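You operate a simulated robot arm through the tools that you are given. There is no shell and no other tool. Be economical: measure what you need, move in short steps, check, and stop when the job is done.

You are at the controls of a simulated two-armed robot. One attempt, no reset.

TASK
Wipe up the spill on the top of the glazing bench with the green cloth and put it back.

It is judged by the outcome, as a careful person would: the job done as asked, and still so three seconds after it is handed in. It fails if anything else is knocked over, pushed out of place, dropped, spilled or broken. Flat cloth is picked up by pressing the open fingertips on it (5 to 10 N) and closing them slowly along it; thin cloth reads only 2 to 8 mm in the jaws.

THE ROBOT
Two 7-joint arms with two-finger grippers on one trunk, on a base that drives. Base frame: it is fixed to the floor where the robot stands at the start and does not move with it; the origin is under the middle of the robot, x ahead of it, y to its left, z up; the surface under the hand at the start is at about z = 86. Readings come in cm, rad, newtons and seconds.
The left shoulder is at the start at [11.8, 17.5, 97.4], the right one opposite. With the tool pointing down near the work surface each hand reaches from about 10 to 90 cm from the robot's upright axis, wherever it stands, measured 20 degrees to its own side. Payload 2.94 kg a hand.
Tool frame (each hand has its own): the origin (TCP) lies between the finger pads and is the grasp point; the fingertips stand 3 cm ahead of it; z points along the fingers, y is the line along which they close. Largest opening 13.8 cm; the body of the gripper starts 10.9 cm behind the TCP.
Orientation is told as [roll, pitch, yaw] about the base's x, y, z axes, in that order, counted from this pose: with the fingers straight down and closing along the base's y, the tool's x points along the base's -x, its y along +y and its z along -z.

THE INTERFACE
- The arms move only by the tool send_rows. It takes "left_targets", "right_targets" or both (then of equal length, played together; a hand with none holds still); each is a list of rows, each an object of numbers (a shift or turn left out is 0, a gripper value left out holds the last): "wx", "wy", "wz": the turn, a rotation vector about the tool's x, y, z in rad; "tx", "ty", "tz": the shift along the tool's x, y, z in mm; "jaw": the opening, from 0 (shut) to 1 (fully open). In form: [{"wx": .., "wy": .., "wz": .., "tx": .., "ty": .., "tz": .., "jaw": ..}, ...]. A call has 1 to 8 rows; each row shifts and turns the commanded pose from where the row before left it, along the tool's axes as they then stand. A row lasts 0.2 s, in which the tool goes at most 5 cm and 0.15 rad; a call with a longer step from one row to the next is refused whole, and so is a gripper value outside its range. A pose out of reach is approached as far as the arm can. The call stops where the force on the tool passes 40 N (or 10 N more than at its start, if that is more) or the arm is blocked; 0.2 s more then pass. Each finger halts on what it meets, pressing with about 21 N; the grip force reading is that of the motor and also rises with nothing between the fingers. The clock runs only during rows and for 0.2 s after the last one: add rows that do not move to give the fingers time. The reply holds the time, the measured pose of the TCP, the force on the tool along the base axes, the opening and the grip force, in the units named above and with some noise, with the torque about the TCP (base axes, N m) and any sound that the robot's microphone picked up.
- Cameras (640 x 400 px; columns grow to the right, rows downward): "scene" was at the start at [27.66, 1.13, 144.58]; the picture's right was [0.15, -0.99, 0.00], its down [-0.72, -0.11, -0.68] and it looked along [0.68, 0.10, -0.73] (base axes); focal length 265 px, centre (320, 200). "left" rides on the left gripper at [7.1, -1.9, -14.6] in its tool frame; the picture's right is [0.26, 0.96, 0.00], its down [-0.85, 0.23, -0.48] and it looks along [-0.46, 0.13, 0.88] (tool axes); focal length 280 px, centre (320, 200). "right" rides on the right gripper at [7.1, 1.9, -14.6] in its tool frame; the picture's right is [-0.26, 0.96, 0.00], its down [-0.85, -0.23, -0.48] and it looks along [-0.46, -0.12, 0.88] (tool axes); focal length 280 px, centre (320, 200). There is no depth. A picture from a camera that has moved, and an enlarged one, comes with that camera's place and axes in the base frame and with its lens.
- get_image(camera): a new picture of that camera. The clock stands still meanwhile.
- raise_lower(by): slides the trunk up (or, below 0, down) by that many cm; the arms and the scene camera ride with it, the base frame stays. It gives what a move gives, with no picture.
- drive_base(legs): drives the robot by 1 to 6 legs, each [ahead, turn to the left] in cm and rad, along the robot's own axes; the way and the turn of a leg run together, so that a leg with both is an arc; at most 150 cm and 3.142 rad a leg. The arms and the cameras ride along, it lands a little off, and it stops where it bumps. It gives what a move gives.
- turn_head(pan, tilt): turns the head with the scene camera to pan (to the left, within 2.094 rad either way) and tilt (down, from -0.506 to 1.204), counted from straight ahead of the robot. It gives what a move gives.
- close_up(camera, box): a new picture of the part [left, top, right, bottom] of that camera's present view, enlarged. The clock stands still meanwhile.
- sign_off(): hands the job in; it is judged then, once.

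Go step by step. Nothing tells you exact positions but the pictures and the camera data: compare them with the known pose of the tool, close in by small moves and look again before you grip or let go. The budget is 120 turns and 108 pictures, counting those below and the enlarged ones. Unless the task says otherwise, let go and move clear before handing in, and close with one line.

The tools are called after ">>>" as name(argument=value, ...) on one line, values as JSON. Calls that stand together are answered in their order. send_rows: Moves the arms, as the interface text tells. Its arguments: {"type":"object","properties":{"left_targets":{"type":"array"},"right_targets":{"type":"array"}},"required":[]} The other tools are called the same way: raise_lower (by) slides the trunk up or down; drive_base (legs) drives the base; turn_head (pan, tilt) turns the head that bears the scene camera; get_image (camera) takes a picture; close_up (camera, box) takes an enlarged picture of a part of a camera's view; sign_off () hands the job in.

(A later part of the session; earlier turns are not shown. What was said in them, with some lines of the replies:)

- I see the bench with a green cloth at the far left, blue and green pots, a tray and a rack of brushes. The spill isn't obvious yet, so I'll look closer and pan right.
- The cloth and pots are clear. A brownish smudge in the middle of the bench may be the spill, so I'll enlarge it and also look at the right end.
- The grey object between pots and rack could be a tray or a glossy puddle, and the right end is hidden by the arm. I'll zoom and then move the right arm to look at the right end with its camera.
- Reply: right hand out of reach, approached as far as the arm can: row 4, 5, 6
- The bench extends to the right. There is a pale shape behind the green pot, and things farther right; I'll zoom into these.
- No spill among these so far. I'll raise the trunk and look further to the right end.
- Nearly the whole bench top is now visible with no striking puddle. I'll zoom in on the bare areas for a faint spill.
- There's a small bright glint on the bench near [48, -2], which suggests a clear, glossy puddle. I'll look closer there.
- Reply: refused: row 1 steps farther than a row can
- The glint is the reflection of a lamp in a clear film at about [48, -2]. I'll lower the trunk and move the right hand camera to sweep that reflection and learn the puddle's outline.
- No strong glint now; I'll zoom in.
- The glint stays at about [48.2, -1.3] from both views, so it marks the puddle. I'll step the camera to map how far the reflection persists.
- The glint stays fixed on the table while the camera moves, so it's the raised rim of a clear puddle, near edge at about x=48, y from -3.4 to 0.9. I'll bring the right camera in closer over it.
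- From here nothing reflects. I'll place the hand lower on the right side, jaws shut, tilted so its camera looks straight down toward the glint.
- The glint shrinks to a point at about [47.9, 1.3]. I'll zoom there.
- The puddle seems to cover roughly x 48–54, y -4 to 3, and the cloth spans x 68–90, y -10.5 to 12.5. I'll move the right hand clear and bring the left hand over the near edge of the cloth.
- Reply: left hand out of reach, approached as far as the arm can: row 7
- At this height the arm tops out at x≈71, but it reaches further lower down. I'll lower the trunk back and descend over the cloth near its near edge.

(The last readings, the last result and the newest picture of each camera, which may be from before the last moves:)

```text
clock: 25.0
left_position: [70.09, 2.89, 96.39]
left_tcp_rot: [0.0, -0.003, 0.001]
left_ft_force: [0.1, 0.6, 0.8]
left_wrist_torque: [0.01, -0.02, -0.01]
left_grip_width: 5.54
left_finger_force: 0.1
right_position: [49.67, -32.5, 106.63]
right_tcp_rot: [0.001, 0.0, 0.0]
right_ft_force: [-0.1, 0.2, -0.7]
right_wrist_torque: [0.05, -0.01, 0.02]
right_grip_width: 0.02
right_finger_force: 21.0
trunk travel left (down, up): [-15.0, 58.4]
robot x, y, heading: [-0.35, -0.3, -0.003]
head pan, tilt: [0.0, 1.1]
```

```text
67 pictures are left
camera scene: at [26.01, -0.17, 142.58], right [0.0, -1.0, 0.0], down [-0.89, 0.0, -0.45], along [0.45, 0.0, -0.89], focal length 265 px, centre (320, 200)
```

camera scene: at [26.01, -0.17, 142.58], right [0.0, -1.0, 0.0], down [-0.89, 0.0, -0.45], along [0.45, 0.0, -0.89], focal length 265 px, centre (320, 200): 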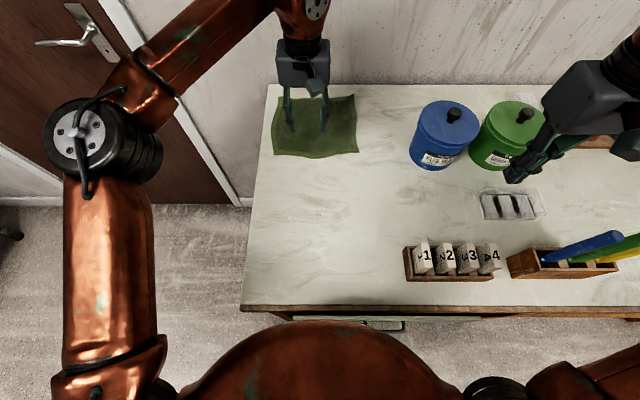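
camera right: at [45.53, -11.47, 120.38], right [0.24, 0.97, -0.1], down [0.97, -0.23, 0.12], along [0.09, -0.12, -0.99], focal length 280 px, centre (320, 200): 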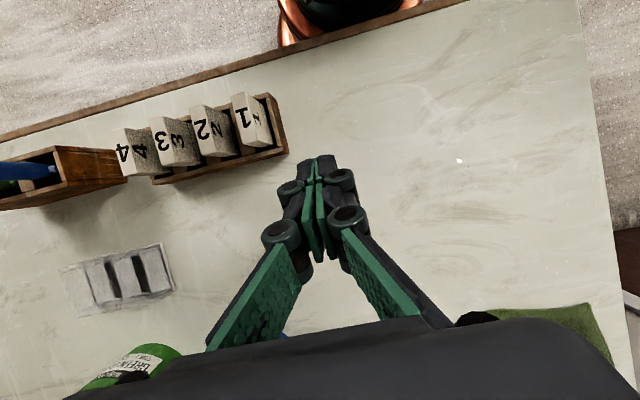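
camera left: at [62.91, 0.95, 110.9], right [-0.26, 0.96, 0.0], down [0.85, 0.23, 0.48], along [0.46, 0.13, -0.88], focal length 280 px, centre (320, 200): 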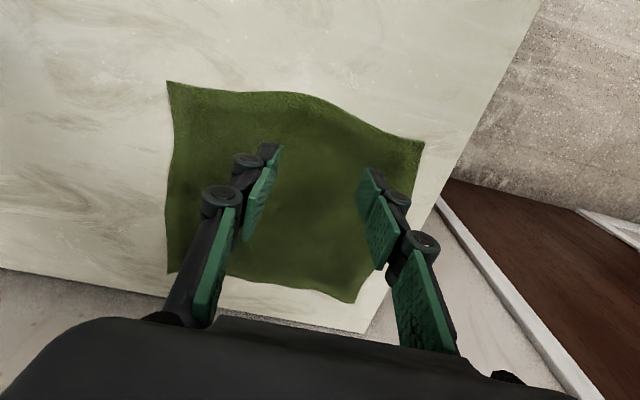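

The cloth spans x 68–90, y -10 to 12 with its centre at [78.8, 1]. I'll move to [73.5, 1.2] and descend until contact.

>>> send_rows(left_targets=[{"tx": -34, "ty": -17, "tz": 20}, {"tz": 25}, {"tz": 10}, {}])

>>> send_rows(left_targets=[{"tz": 5}, {"tz": 4}, {}])

```text
clock: 26.0
left_position: [73.39, 1.11, 91.06]
left_tcp_rot: [-0.002, -0.003, -0.001]
left_ft_force: [0.1, 0.7, 0.5]
left_wrist_torque: [-0.03, -0.01, -0.03]
left_grip_width: 5.54
left_finger_force: 0.0
right_position: [49.6, -32.33, 106.57]
right_tcp_rot: [0.001, -0.002, 0.0]
right_ft_force: [0.7, 0.0, 0.5]
right_wrist_torque: [-0.03, -0.01, -0.03]
right_grip_width: 0.02
right_finger_force: 20.8
trunk travel left (down, up): [-15.0, 58.4]
robot x, y, heading: [-0.41, 0.36, 0.0]
head pan, tilt: [0.0, 1.1]
```

```text
clock: 26.8
left_position: [73.71, 1.08, 89.89]
left_tcp_rot: [0.001, 0.0, 0.0]
left_ft_force: [0.0, 0.6, 0.1]
left_wrist_torque: [0.0, -0.02, -0.01]
left_grip_width: 5.5
left_finger_force: 0.0
right_position: [49.86, -32.54, 106.44]
right_tcp_rot: [0.002, 0.002, -0.001]
right_ft_force: [0.2, 0.6, 0.3]
right_wrist_torque: [0.0, 0.01, -0.01]
right_grip_width: 0.0
right_finger_force: 21.0
trunk travel left (down, up): [-15.0, 58.4]
robot x, y, heading: [0.11, -0.01, -0.005]
head pan, tilt: [0.0, 1.1]
```

Tips are at about z 87, still just above. I'll keep stepping down.

>>> send_rows(left_targets=[{"tz": 4}, {"tz": 3}, {}])

```text
clock: 27.6
left_position: [73.7, 1.06, 89.31]
left_tcp_rot: [0.002, -0.002, 0.0]
left_ft_force: [-0.3, 1.5, 2.6]
left_wrist_torque: [0.0, -0.01, -0.03]
left_grip_width: 5.54
left_finger_force: 0.1
right_position: [49.86, -32.44, 106.51]
right_tcp_rot: [0.001, 0.001, 0.0]
right_ft_force: [0.2, 0.5, 0.1]
right_wrist_torque: [0.01, -0.02, -0.02]
right_grip_width: 0.01
right_finger_force: 20.8
trunk travel left (down, up): [-15.0, 58.4]
robot x, y, heading: [0.12, 0.21, 0.001]
head pan, tilt: [0.0, 1.1]
```

Contact has started (2.6 N). I'll press a bit more.

>>> send_rows(left_targets=[{"tz": 3}, {}])

```text
clock: 28.2
left_position: [73.65, 1.05, 89.3]
left_tcp_rot: [0.0, -0.004, 0.001]
left_ft_force: [3.9, 0.0, 16.2]
left_wrist_torque: [0.05, -0.08, -0.02]
left_grip_width: 5.6
left_finger_force: 2.8
right_position: [49.69, -32.49, 106.54]
right_tcp_rot: [0.002, 0.0, 0.0]
right_ft_force: [-0.7, -1.2, 0.1]
right_wrist_torque: [0.01, 0.01, -0.04]
right_grip_width: 0.01
right_finger_force: 20.4
trunk travel left (down, up): [-15.0, 58.4]
robot x, y, heading: [0.5, 0.17, -0.002]
head pan, tilt: [0.0, 1.1]
```

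16 N is too much; back off to about 8 N and close slowly.

>>> send_rows(left_targets=[{"tz": -1.8}, {}])

>>> send_rows(left_targets=[{"jaw": 0.36}, {"jaw": 0.32}, {"jaw": 0.28}, {"jaw": 0.24}, {"jaw": 0.2}, {"jaw": 0.16}])

```text
clock: 28.8
left_position: [73.55, 1.14, 89.21]
left_tcp_rot: [-0.002, -0.002, -0.001]
left_ft_force: [0.1, -1.3, 11.9]
left_wrist_torque: [0.03, 0.01, 0.08]
left_grip_width: 5.57
left_finger_force: 0.4
right_position: [49.7, -32.6, 106.47]
right_tcp_rot: [0.002, 0.0, 0.0]
right_ft_force: [0.1, 0.4, 0.2]
right_wrist_torque: [0.01, -0.02, -0.01]
right_grip_width: 0.0
right_finger_force: 20.9
trunk travel left (down, up): [-15.0, 58.4]
robot x, y, heading: [-0.23, -0.12, 0.004]
head pan, tilt: [0.0, 1.1]
```

```text
clock: 30.2
left_position: [73.55, 1.08, 89.29]
left_tcp_rot: [0.003, -0.002, -0.001]
left_ft_force: [-0.6, -0.5, 10.6]
left_wrist_torque: [-0.01, 0.03, 0.01]
left_grip_width: 2.12
left_finger_force: 0.1
right_position: [49.75, -32.49, 106.52]
right_tcp_rot: [0.001, 0.0, 0.001]
right_ft_force: [-0.3, 0.4, 0.3]
right_wrist_torque: [-0.01, -0.03, 0.01]
right_grip_width: 0.0
right_finger_force: 21.2
trunk travel left (down, up): [-15.0, 58.4]
robot x, y, heading: [0.28, 0.21, -0.002]
head pan, tilt: [0.0, 1.1]
```

>>> send_rows(left_targets=[{"tz": -0.4, "jaw": 0.13}, {"jaw": 0.1}, {"jaw": 0.07}, {"jaw": 0.04}, {"jaw": 0.0}, {}])

>>> get_image(camera="left")

```text
clock: 31.6
left_position: [73.72, 1.09, 89.15]
left_tcp_rot: [0.002, 0.0, 0.0]
left_ft_force: [-0.4, 0.6, 2.5]
left_wrist_torque: [0.0, -0.03, 0.02]
left_grip_width: 0.55
left_finger_force: 21.3
right_position: [49.76, -32.46, 106.41]
right_tcp_rot: [0.002, 0.001, -0.001]
right_ft_force: [0.0, 0.2, 0.1]
right_wrist_torque: [0.0, 0.0, 0.0]
right_grip_width: 0.0
right_finger_force: 20.9
trunk travel left (down, up): [-15.0, 58.4]
robot x, y, heading: [0.16, -0.2, 0.003]
head pan, tilt: [0.0, 1.1]
```

```text
66 pictures are left
camera left: at [66.57, -0.77, 103.73], right [-0.26, 0.96, 0.0], down [0.85, 0.23, 0.48], along [0.46, 0.13, -0.88], focal length 280 px, centre (320, 200)
```

left: 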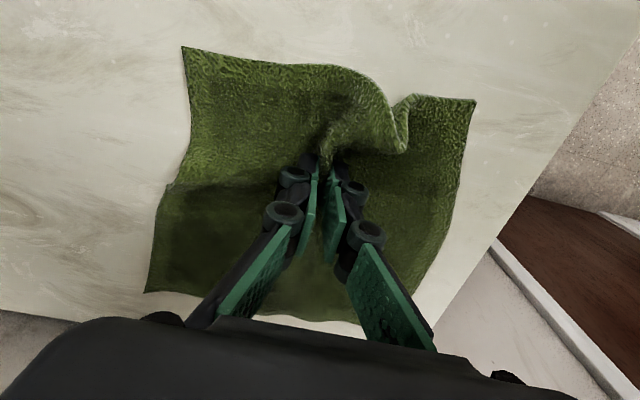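

Gripped (5.5 mm). Now I'll drag the cloth toward the spill with light contact.

>>> send_rows(left_targets=[{"tx": 25, "ty": -2}, {"tx": 30, "ty": -3}, {"tx": 30, "ty": -4}, {"tx": 30, "ty": -4}, {"tx": 30, "ty": -4}, {}])

>>> get_image(camera="left")

>>> get_image(camera="scene")

```text
clock: 33.0
left_position: [59.18, -0.67, 89.27]
left_tcp_rot: [0.003, 0.0, 0.003]
left_ft_force: [0.2, 0.7, 0.2]
left_wrist_torque: [-0.04, 0.02, -0.03]
left_grip_width: 0.54
left_finger_force: 21.0
right_position: [49.91, -32.4, 106.48]
right_tcp_rot: [0.001, 0.002, -0.001]
right_ft_force: [-0.9, -0.1, -0.1]
right_wrist_torque: [0.03, -0.02, -0.02]
right_grip_width: 0.0
right_finger_force: 21.2
trunk travel left (down, up): [-15.0, 58.4]
robot x, y, heading: [-0.26, 0.21, -0.001]
head pan, tilt: [0.0, 1.1]
```

```text
65 pictures are left
camera left: at [52.06, -2.6, 103.83], right [-0.26, 0.96, 0.0], down [0.85, 0.23, 0.48], along [0.46, 0.13, -0.88], focal length 280 px, centre (320, 200)
```

left: 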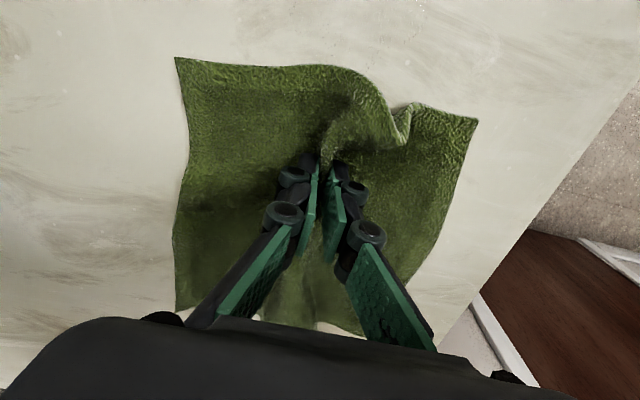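

```text
64 pictures are left
camera scene: at [26.12, -0.16, 142.54], right [0.0, -1.0, 0.0], down [-0.89, 0.0, -0.45], along [0.45, 0.0, -0.89], focal length 265 px, centre (320, 200)
```

scene: 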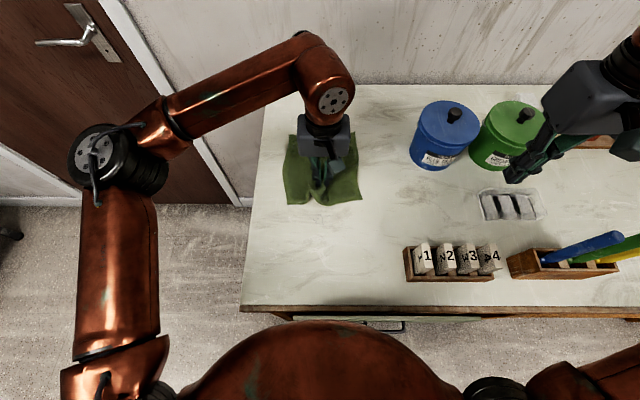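

The cloth slides flat as a whole. Now I'll press a little and drag it over the spill to x≈43.

>>> send_rows(left_targets=[{"tz": 1.5, "tx": 10}, {"tx": 25}, {"tx": 25}, {"tx": 25}, {"tx": 25}, {"tx": 25}, {"tx": 25}, {}])

>>> get_image(camera="left")

```text
clock: 34.8
left_position: [43.15, -0.76, 89.14]
left_tcp_rot: [-0.001, -0.002, 0.0]
left_ft_force: [4.1, -0.3, 12.0]
left_wrist_torque: [0.0, -0.08, -0.03]
left_grip_width: 0.5
left_finger_force: 21.3
right_position: [49.73, -32.53, 106.52]
right_tcp_rot: [0.002, 0.0, 0.001]
right_ft_force: [0.2, 0.3, -0.4]
right_wrist_torque: [0.02, 0.02, -0.04]
right_grip_width: 0.0
right_finger_force: 20.6
trunk travel left (down, up): [-15.0, 58.4]
robot x, y, heading: [0.26, -0.21, 0.003]
head pan, tilt: [0.0, 1.1]
```

```text
63 pictures are left
camera left: at [36.07, -2.62, 103.62], right [-0.26, 0.96, 0.0], down [0.85, 0.23, 0.48], along [0.46, 0.12, -0.88], focal length 280 px, centre (320, 200)
```

left: 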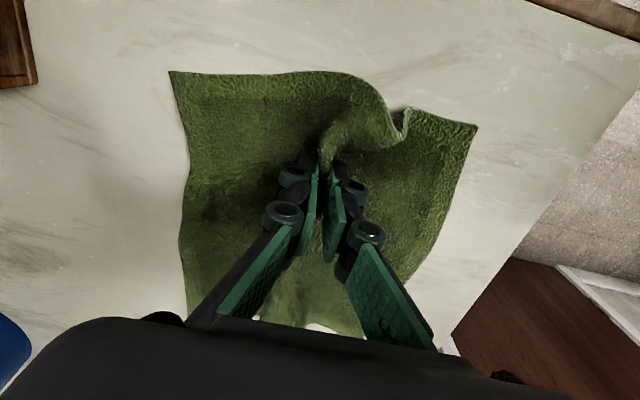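

Good stroke. I'll go over the patch again along lateral offsets, with a bit less pressure.

>>> send_rows(left_targets=[{"tz": -0.7, "tx": -10, "ty": -15}, {"tx": -25, "ty": -15}, {"tx": -25}, {"tx": -25}, {"tx": -25}, {"tx": -25}, {"tx": -15}, {}])

>>> get_image(camera="left")

```text
clock: 36.6
left_position: [58.25, -3.71, 89.02]
left_tcp_rot: [0.001, -0.002, 0.0]
left_ft_force: [-4.8, 1.0, 11.3]
left_wrist_torque: [0.01, 0.15, 0.01]
left_grip_width: 0.51
left_finger_force: 20.9
right_position: [49.71, -32.46, 106.52]
right_tcp_rot: [0.004, -0.002, 0.001]
right_ft_force: [0.4, 0.3, -0.4]
right_wrist_torque: [-0.03, 0.0, -0.03]
right_grip_width: 0.0
right_finger_force: 20.7
trunk travel left (down, up): [-15.0, 58.4]
robot x, y, heading: [0.09, 0.13, -0.001]
head pan, tilt: [0.0, 1.1]
```

```text
62 pictures are left
camera left: at [51.0, -5.6, 103.61], right [-0.26, 0.96, 0.0], down [0.85, 0.23, 0.48], along [0.46, 0.13, -0.88], focal length 280 px, centre (320, 200)
```

left: 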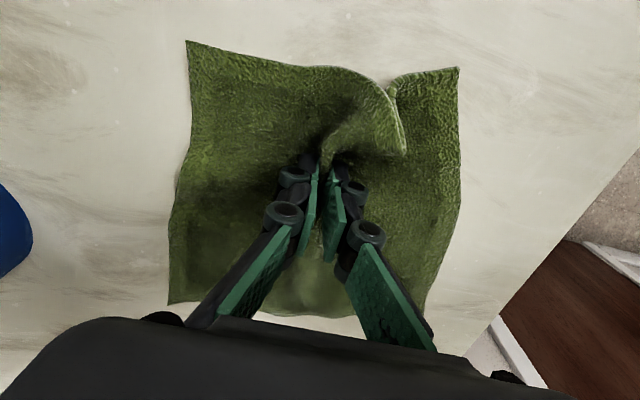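

The cloth handles both directions well. I'll continue strokes over the patch at y≈-5 and then y≈+3, staying clear of the tile rack.

>>> send_rows(left_targets=[{"tx": 15, "ty": -12}, {"tx": 25}, {"tx": 25}, {"tx": 25}, {"tx": 25}, {"tx": 15, "ty": 20}, {"ty": 30}, {"ty": 25}])

>>> send_rows(left_targets=[{"tx": -15}, {"tx": -25}, {"tx": -25}, {"tx": -25}, {"tx": -25}, {"tx": -15, "ty": 10}, {"tx": 10, "ty": 10}, {"tx": 20}])

>>> send_rows(left_targets=[{"tx": 25}, {"tx": 25}, {"tx": 25}, {"tx": 20}, {"tx": -25, "ty": -20}, {"tx": -25, "ty": -20}, {"tx": -25, "ty": -10}, {"tx": -25}])

>>> get_image(camera="left")

```text
clock: 38.4
left_position: [45.19, 2.75, 89.13]
left_tcp_rot: [0.0, 0.002, 0.0]
left_ft_force: [0.2, -1.9, 3.6]
left_wrist_torque: [-0.07, 0.0, -0.01]
left_grip_width: 0.55
left_finger_force: 20.8
right_position: [49.72, -32.39, 106.5]
right_tcp_rot: [0.0, -0.002, 0.0]
right_ft_force: [-0.3, 0.9, 0.6]
right_wrist_torque: [-0.03, 0.02, -0.01]
right_grip_width: 0.04
right_finger_force: 20.5
trunk travel left (down, up): [-15.0, 58.4]
robot x, y, heading: [0.1, -0.24, -0.002]
head pan, tilt: [0.0, 1.1]
```

```text
clock: 40.2
left_position: [55.32, 4.77, 89.14]
left_tcp_rot: [0.001, 0.001, 0.0]
left_ft_force: [1.6, 1.5, 3.7]
left_wrist_torque: [-0.01, -0.07, -0.03]
left_grip_width: 0.57
left_finger_force: 21.1
right_position: [49.77, -32.44, 106.56]
right_tcp_rot: [0.002, 0.001, 0.001]
right_ft_force: [0.6, -0.2, -0.5]
right_wrist_torque: [0.0, -0.04, 0.01]
right_grip_width: 0.0
right_finger_force: 21.5
trunk travel left (down, up): [-15.0, 58.4]
robot x, y, heading: [-0.02, 0.03, 0.002]
head pan, tilt: [0.0, 1.1]
```

```text
clock: 42.0
left_position: [55.71, -0.31, 89.19]
left_tcp_rot: [0.003, 0.0, -0.001]
left_ft_force: [0.5, 0.3, 0.7]
left_wrist_torque: [-0.01, 0.03, 0.0]
left_grip_width: 0.55
left_finger_force: 20.8
right_position: [49.89, -32.3, 106.45]
right_tcp_rot: [0.002, 0.002, -0.001]
right_ft_force: [0.6, 0.0, 0.1]
right_wrist_torque: [0.0, 0.0, 0.01]
right_grip_width: 0.0
right_finger_force: 21.4
trunk travel left (down, up): [-15.0, 58.4]
robot x, y, heading: [-0.2, 0.03, 0.002]
head pan, tilt: [0.0, 1.1]
```

```text
61 pictures are left
camera left: at [48.54, -2.24, 103.81], right [-0.26, 0.96, 0.0], down [0.85, 0.23, 0.48], along [0.46, 0.13, -0.88], focal length 280 px, centre (320, 200)
```

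left: 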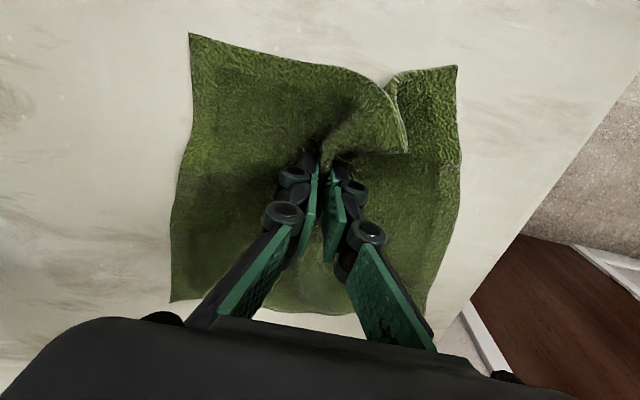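

Pressure had faded to about 1–4 N; I'll press 1 mm more and do one more set of strokes.

>>> send_rows(left_targets=[{"tz": 1.0, "tx": 20, "ty": -25}, {"tx": 25, "ty": -15}, {"tx": 25}, {"tx": 25}, {"tx": 15, "ty": 20}, {"tx": -25, "ty": 15}, {"tx": -25}, {"tx": -25}])

>>> send_rows(left_targets=[{"tx": -20}, {"tx": -10, "ty": 20}, {"tx": 20, "ty": 15}, {"tx": 25}, {"tx": 25}, {"tx": 25}, {"tx": 15}, {}])

>>> send_rows(left_targets=[{"tx": -25}, {"tx": -25}, {"tx": -25}, {"tx": -25}, {"tx": -25, "ty": -10}, {"tz": -1, "tx": -25, "ty": -10}, {}])

>>> get_image(camera="left")

```text
clock: 43.8
left_position: [52.27, -0.87, 89.01]
left_tcp_rot: [-0.001, -0.003, 0.0]
left_ft_force: [-4.2, 0.3, 10.9]
left_wrist_torque: [-0.02, 0.08, 0.02]
left_grip_width: 0.5
left_finger_force: 21.0
right_position: [49.71, -32.4, 106.52]
right_tcp_rot: [0.002, 0.001, 0.0]
right_ft_force: [0.5, 1.0, 0.3]
right_wrist_torque: [-0.02, -0.05, 0.04]
right_grip_width: 0.01
right_finger_force: 21.3
trunk travel left (down, up): [-15.0, 58.4]
robot x, y, heading: [-0.25, 0.11, -0.003]
head pan, tilt: [0.0, 1.1]
```

```text
clock: 45.6
left_position: [44.35, 2.84, 89.03]
left_tcp_rot: [-0.002, -0.004, 0.0]
left_ft_force: [0.0, 0.4, 15.7]
left_wrist_torque: [0.0, -0.02, 0.02]
left_grip_width: 0.53
left_finger_force: 21.1
right_position: [49.78, -32.47, 106.54]
right_tcp_rot: [0.001, 0.0, 0.0]
right_ft_force: [0.3, -0.2, 0.3]
right_wrist_torque: [-0.03, 0.01, -0.02]
right_grip_width: 0.02
right_finger_force: 21.1
trunk travel left (down, up): [-15.0, 58.4]
robot x, y, heading: [0.14, 0.2, -0.0]
head pan, tilt: [0.0, 1.1]
stopped in row 8 (left hand): the force on the tool passed its limit at 41 N (the readings are from after the stop); the commanded pose is now the measured one
```

```text
clock: 47.2
left_position: [59.46, 0.65, 89.05]
left_tcp_rot: [-0.001, -0.004, 0.002]
left_ft_force: [-2.1, 1.3, 11.9]
left_wrist_torque: [0.04, 0.09, -0.01]
left_grip_width: 0.57
left_finger_force: 20.8
right_position: [49.76, -32.29, 106.48]
right_tcp_rot: [0.003, 0.0, -0.001]
right_ft_force: [-0.5, 0.6, -0.1]
right_wrist_torque: [-0.01, -0.02, 0.04]
right_grip_width: 0.0
right_finger_force: 21.0
trunk travel left (down, up): [-15.0, 58.4]
robot x, y, heading: [-0.03, 0.03, 0.003]
head pan, tilt: [0.0, 1.1]
```

```text
60 pictures are left
camera left: at [52.25, -1.17, 103.61], right [-0.26, 0.96, 0.0], down [0.85, 0.23, 0.48], along [0.46, 0.13, -0.88], focal length 280 px, centre (320, 200)
```

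left: 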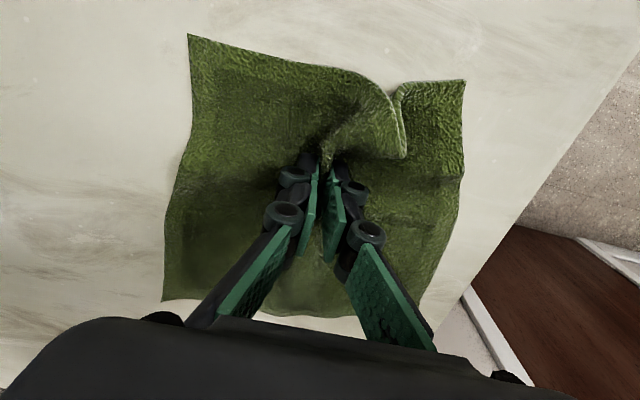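

Now I'll ease the pressure and slide the cloth most of the way back, still held, then check for the glint with the right camera.

>>> send_rows(left_targets=[{"tz": -2, "tx": -15}, {"tx": -25, "ty": 1}, {"tx": -25, "ty": 1}, {"tx": -25, "ty": 1}, {"tx": -25, "ty": 1}, {"tx": -22}, {}])

>>> get_image(camera="left")

>>> send_rows(right_targets=[{"tx": -14, "ty": 31, "tz": -37}, {"tx": -14, "ty": 31, "tz": -37}, {}])

>>> get_image(camera="right")

>>> close_up(camera="right", box=[400, 0, 560, 100])

```text
clock: 48.8
left_position: [73.21, 1.25, 89.17]
left_tcp_rot: [0.0, -0.002, 0.001]
left_ft_force: [-1.3, -0.5, 1.5]
left_wrist_torque: [-0.03, 0.03, 0.0]
left_grip_width: 0.59
left_finger_force: 20.7
right_position: [49.9, -32.47, 106.4]
right_tcp_rot: [0.002, 0.0, -0.001]
right_ft_force: [-0.4, -0.6, 0.4]
right_wrist_torque: [0.01, -0.03, -0.02]
right_grip_width: 0.01
right_finger_force: 20.6
trunk travel left (down, up): [-15.0, 58.4]
robot x, y, heading: [0.24, -0.01, -0.002]
head pan, tilt: [0.0, 1.1]
```

```text
59 pictures are left
camera left: at [65.98, -0.66, 103.75], right [-0.26, 0.96, 0.0], down [0.85, 0.23, 0.48], along [0.46, 0.13, -0.88], focal length 280 px, centre (320, 200)
```

left: 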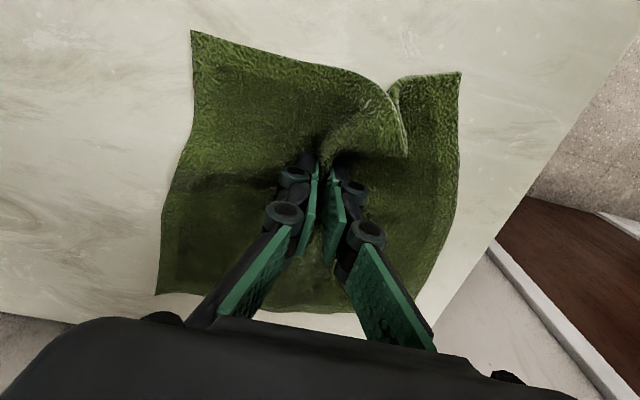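

```text
refused: row 1 steps farther than a row can; nothing moved
```

```text
58 pictures are left
camera right: at [42.63, -30.56, 121.17], right [0.26, 0.96, 0.0], down [0.85, -0.23, 0.47], along [0.46, -0.12, -0.88], focal length 280 px, centre (320, 200)
```

right: 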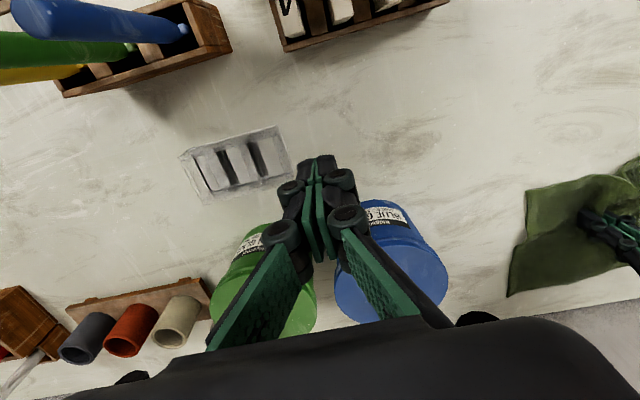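

```text
4.00 times, centred on (480, 50) of right
camera zoom: at [42.63, -30.56, 121.17], right [0.26, 0.96, 0.0], down [0.85, -0.23, 0.47], along [0.46, -0.12, -0.88], focal length 1122 px, centre (-320, 800)
```

zoom: 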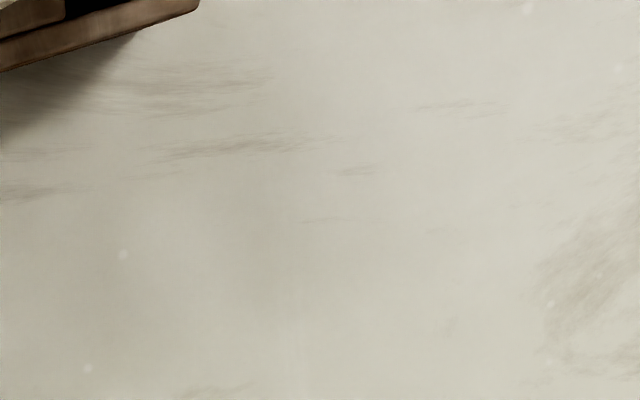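

The cloth is back at its spot. I'll reposition the right camera to the earlier glint viewpoint.

>>> send_rows(right_targets=[{"tx": -10, "ty": 21, "tz": -25}, {"tx": -10, "ty": 21, "tz": -25}, {"tx": -8, "ty": 20, "tz": -24}, {}])

>>> close_up(camera="right", box=[400, 0, 560, 100])

>>> close_up(camera="right", box=[360, 0, 640, 175])

```text
clock: 49.8
left_position: [73.14, 1.12, 89.15]
left_tcp_rot: [-0.001, -0.001, 0.002]
left_ft_force: [-1.5, 0.4, 2.1]
left_wrist_torque: [-0.02, 0.01, -0.01]
left_grip_width: 0.52
left_finger_force: 21.0
right_position: [52.45, -26.49, 114.08]
right_tcp_rot: [0.002, 0.001, -0.002]
right_ft_force: [0.2, 0.1, 0.0]
right_wrist_torque: [0.05, 0.03, 0.02]
right_grip_width: 0.01
right_finger_force: 20.8
trunk travel left (down, up): [-15.0, 58.4]
robot x, y, heading: [-0.49, 0.07, 0.001]
head pan, tilt: [0.0, 1.1]
```

```text
4.00 times, centred on (480, 50) of right
camera zoom: at [45.36, -24.52, 128.66], right [0.26, 0.96, 0.0], down [0.85, -0.23, 0.47], along [0.46, -0.12, -0.88], focal length 1122 px, centre (-320, 800)
```

zoom: 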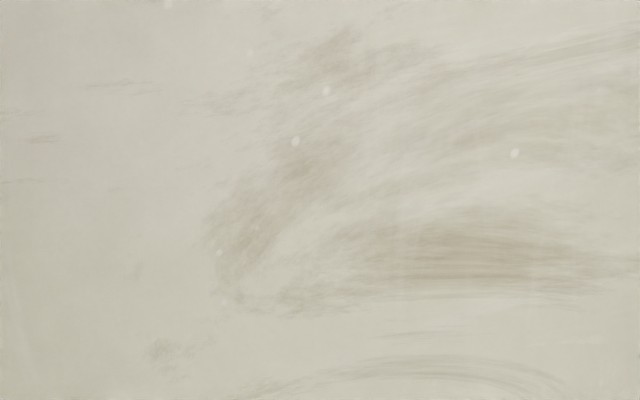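

```text
2.29 times, centred on (500, 88) of right
camera zoom: at [45.36, -24.52, 128.66], right [0.26, 0.96, 0.0], down [0.85, -0.23, 0.47], along [0.46, -0.12, -0.88], focal length 641 px, centre (-91, 457)
```

zoom: 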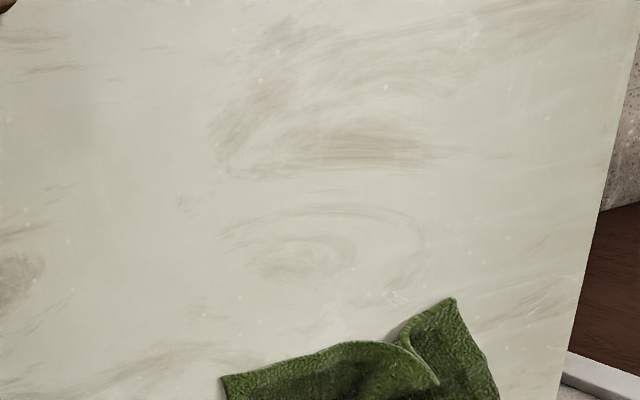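

The glint and the specks are gone, so the spill is wiped up. Now I'll nudge the cloth to its exact spot and open slowly under light pressure to spread the fold back.

>>> send_rows(left_targets=[{"tx": -5, "tz": 0.6}, {"jaw": 0.05}, {"jaw": 0.12}, {"jaw": 0.19}, {"jaw": 0.26}, {"jaw": 0.33}, {"jaw": 0.4}, {}])

>>> send_rows(left_targets=[{"tz": -10}, {"tz": -25}, {"tz": -40}, {"tz": -40}, {"tz": -40, "tx": 20}, {"tz": -40, "tx": 30}, {"tx": 30, "ty": 40}, {"tx": 30, "ty": 40}])

>>> get_image(camera="left")

>>> get_image(camera="scene")

```text
clock: 51.6
left_position: [73.56, 1.14, 89.19]
left_tcp_rot: [0.0, -0.002, 0.0]
left_ft_force: [0.0, -0.4, 5.7]
left_wrist_torque: [0.02, 0.01, 0.0]
left_grip_width: 5.6
left_finger_force: 0.0
right_position: [52.45, -26.27, 113.95]
right_tcp_rot: [0.003, 0.0, -0.001]
right_ft_force: [-0.4, 0.6, 0.6]
right_wrist_torque: [0.01, 0.0, -0.01]
right_grip_width: 0.01
right_finger_force: 20.9
trunk travel left (down, up): [-15.0, 58.4]
robot x, y, heading: [-0.23, -0.09, -0.0]
head pan, tilt: [0.0, 1.1]
```

```text
clock: 53.4
left_position: [62.35, 8.94, 108.62]
left_tcp_rot: [0.0, -0.004, 0.0]
left_ft_force: [-0.1, -0.1, 0.1]
left_wrist_torque: [-0.01, -0.06, 0.03]
left_grip_width: 5.52
left_finger_force: 0.1
right_position: [52.27, -26.25, 114.18]
right_tcp_rot: [-0.001, -0.002, 0.001]
right_ft_force: [0.3, 0.1, 0.8]
right_wrist_torque: [0.01, -0.09, 0.01]
right_grip_width: 0.0
right_finger_force: 21.2
trunk travel left (down, up): [-15.0, 58.4]
robot x, y, heading: [0.22, 0.14, -0.004]
head pan, tilt: [0.0, 1.1]
```

```text
54 pictures are left
camera left: at [55.13, 7.22, 123.27], right [-0.26, 0.96, 0.0], down [0.85, 0.23, 0.48], along [0.46, 0.12, -0.88], focal length 280 px, centre (320, 200)
```

left: 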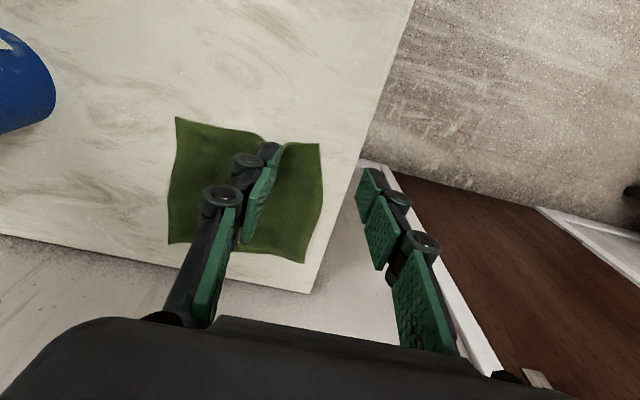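

```text
53 pictures are left
camera scene: at [25.92, -0.04, 142.59], right [0.0, -1.0, 0.0], down [-0.89, 0.0, -0.45], along [0.45, 0.0, -0.89], focal length 265 px, centre (320, 200)
```

scene: 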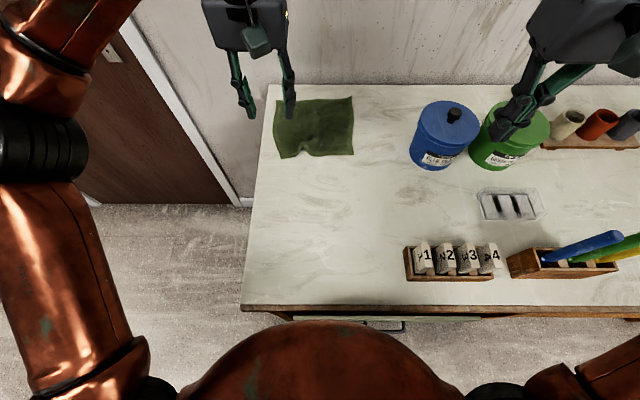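

The cloth lies flat at its place, and nothing else has moved. One more check from a second glint viewpoint for residue.

>>> send_rows(right_targets=[{"tx": 30}, {"tx": 30, "ty": 30}, {"ty": 40}, {}])

>>> close_up(camera="right", box=[320, 0, 640, 200])

>>> send_rows(right_targets=[{"ty": -40, "tz": -20}, {"ty": -40, "tz": -20}, {"tx": -20}, {}])

>>> close_up(camera="right", box=[340, 0, 640, 188])

```text
clock: 54.4
left_position: [62.54, 8.8, 108.6]
left_tcp_rot: [0.002, -0.001, 0.0]
left_ft_force: [-0.5, 0.5, 0.9]
left_wrist_torque: [0.04, 0.03, 0.0]
left_grip_width: 5.51
left_finger_force: 0.1
right_position: [46.34, -19.32, 113.83]
right_tcp_rot: [0.001, 0.001, -0.001]
right_ft_force: [0.4, 0.7, -0.1]
right_wrist_torque: [0.05, 0.03, -0.02]
right_grip_width: 0.0
right_finger_force: 21.0
trunk travel left (down, up): [-15.0, 58.4]
robot x, y, heading: [-0.04, 0.45, -0.003]
head pan, tilt: [0.0, 1.1]
```

```text
2.00 times, centred on (480, 100) of right
camera zoom: at [39.11, -17.43, 128.52], right [0.26, 0.96, 0.0], down [0.85, -0.23, 0.47], along [0.46, -0.12, -0.88], focal length 561 px, centre (0, 400)
```

zoom: 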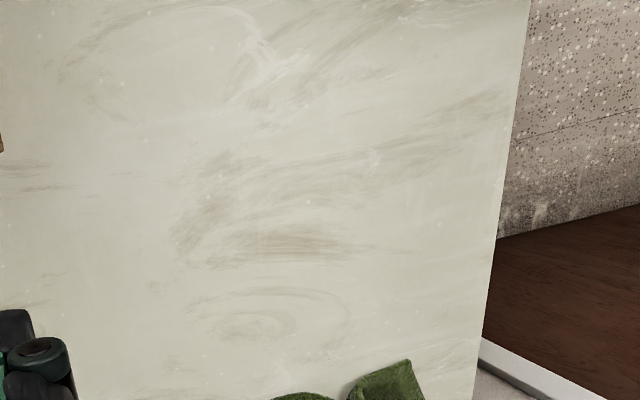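

```text
clock: 55.4
left_position: [62.32, 8.99, 108.7]
left_tcp_rot: [-0.001, -0.004, -0.001]
left_ft_force: [1.1, 0.3, 1.2]
left_wrist_torque: [0.02, -0.01, 0.03]
left_grip_width: 5.53
left_finger_force: 0.0
right_position: [48.61, -26.95, 117.4]
right_tcp_rot: [0.002, 0.0, 0.002]
right_ft_force: [-0.6, -0.7, -0.5]
right_wrist_torque: [0.01, -0.05, 0.03]
right_grip_width: 0.01
right_finger_force: 21.2
right hand out of reach, approached as far as the arm can: row 2
trunk travel left (down, up): [-15.0, 58.4]
robot x, y, heading: [0.3, -0.09, -0.002]
head pan, tilt: [0.0, 1.1]
```

```text
2.13 times, centred on (490, 94) of right
camera zoom: at [41.41, -25.15, 132.05], right [0.26, 0.96, 0.0], down [0.85, -0.23, 0.48], along [0.46, -0.12, -0.88], focal length 597 px, centre (-42, 426)
```

zoom: 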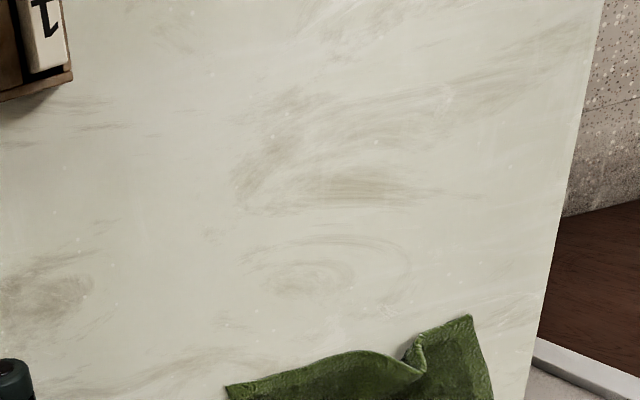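

No trace of the spill remains from any viewpoint, the cloth is back and both hands are clear. I'm handing in.

>>> sign_off()

```text
The job is handed in.
```

I wiped up the spill with the green cloth and put the cloth back flat where it was, with a slight wrinkle at its near edge. The spill was a clear puddle I could only find by its reflection; that reflection was gone from every angle I checked afterwards, and nothing else on the bench was moved.
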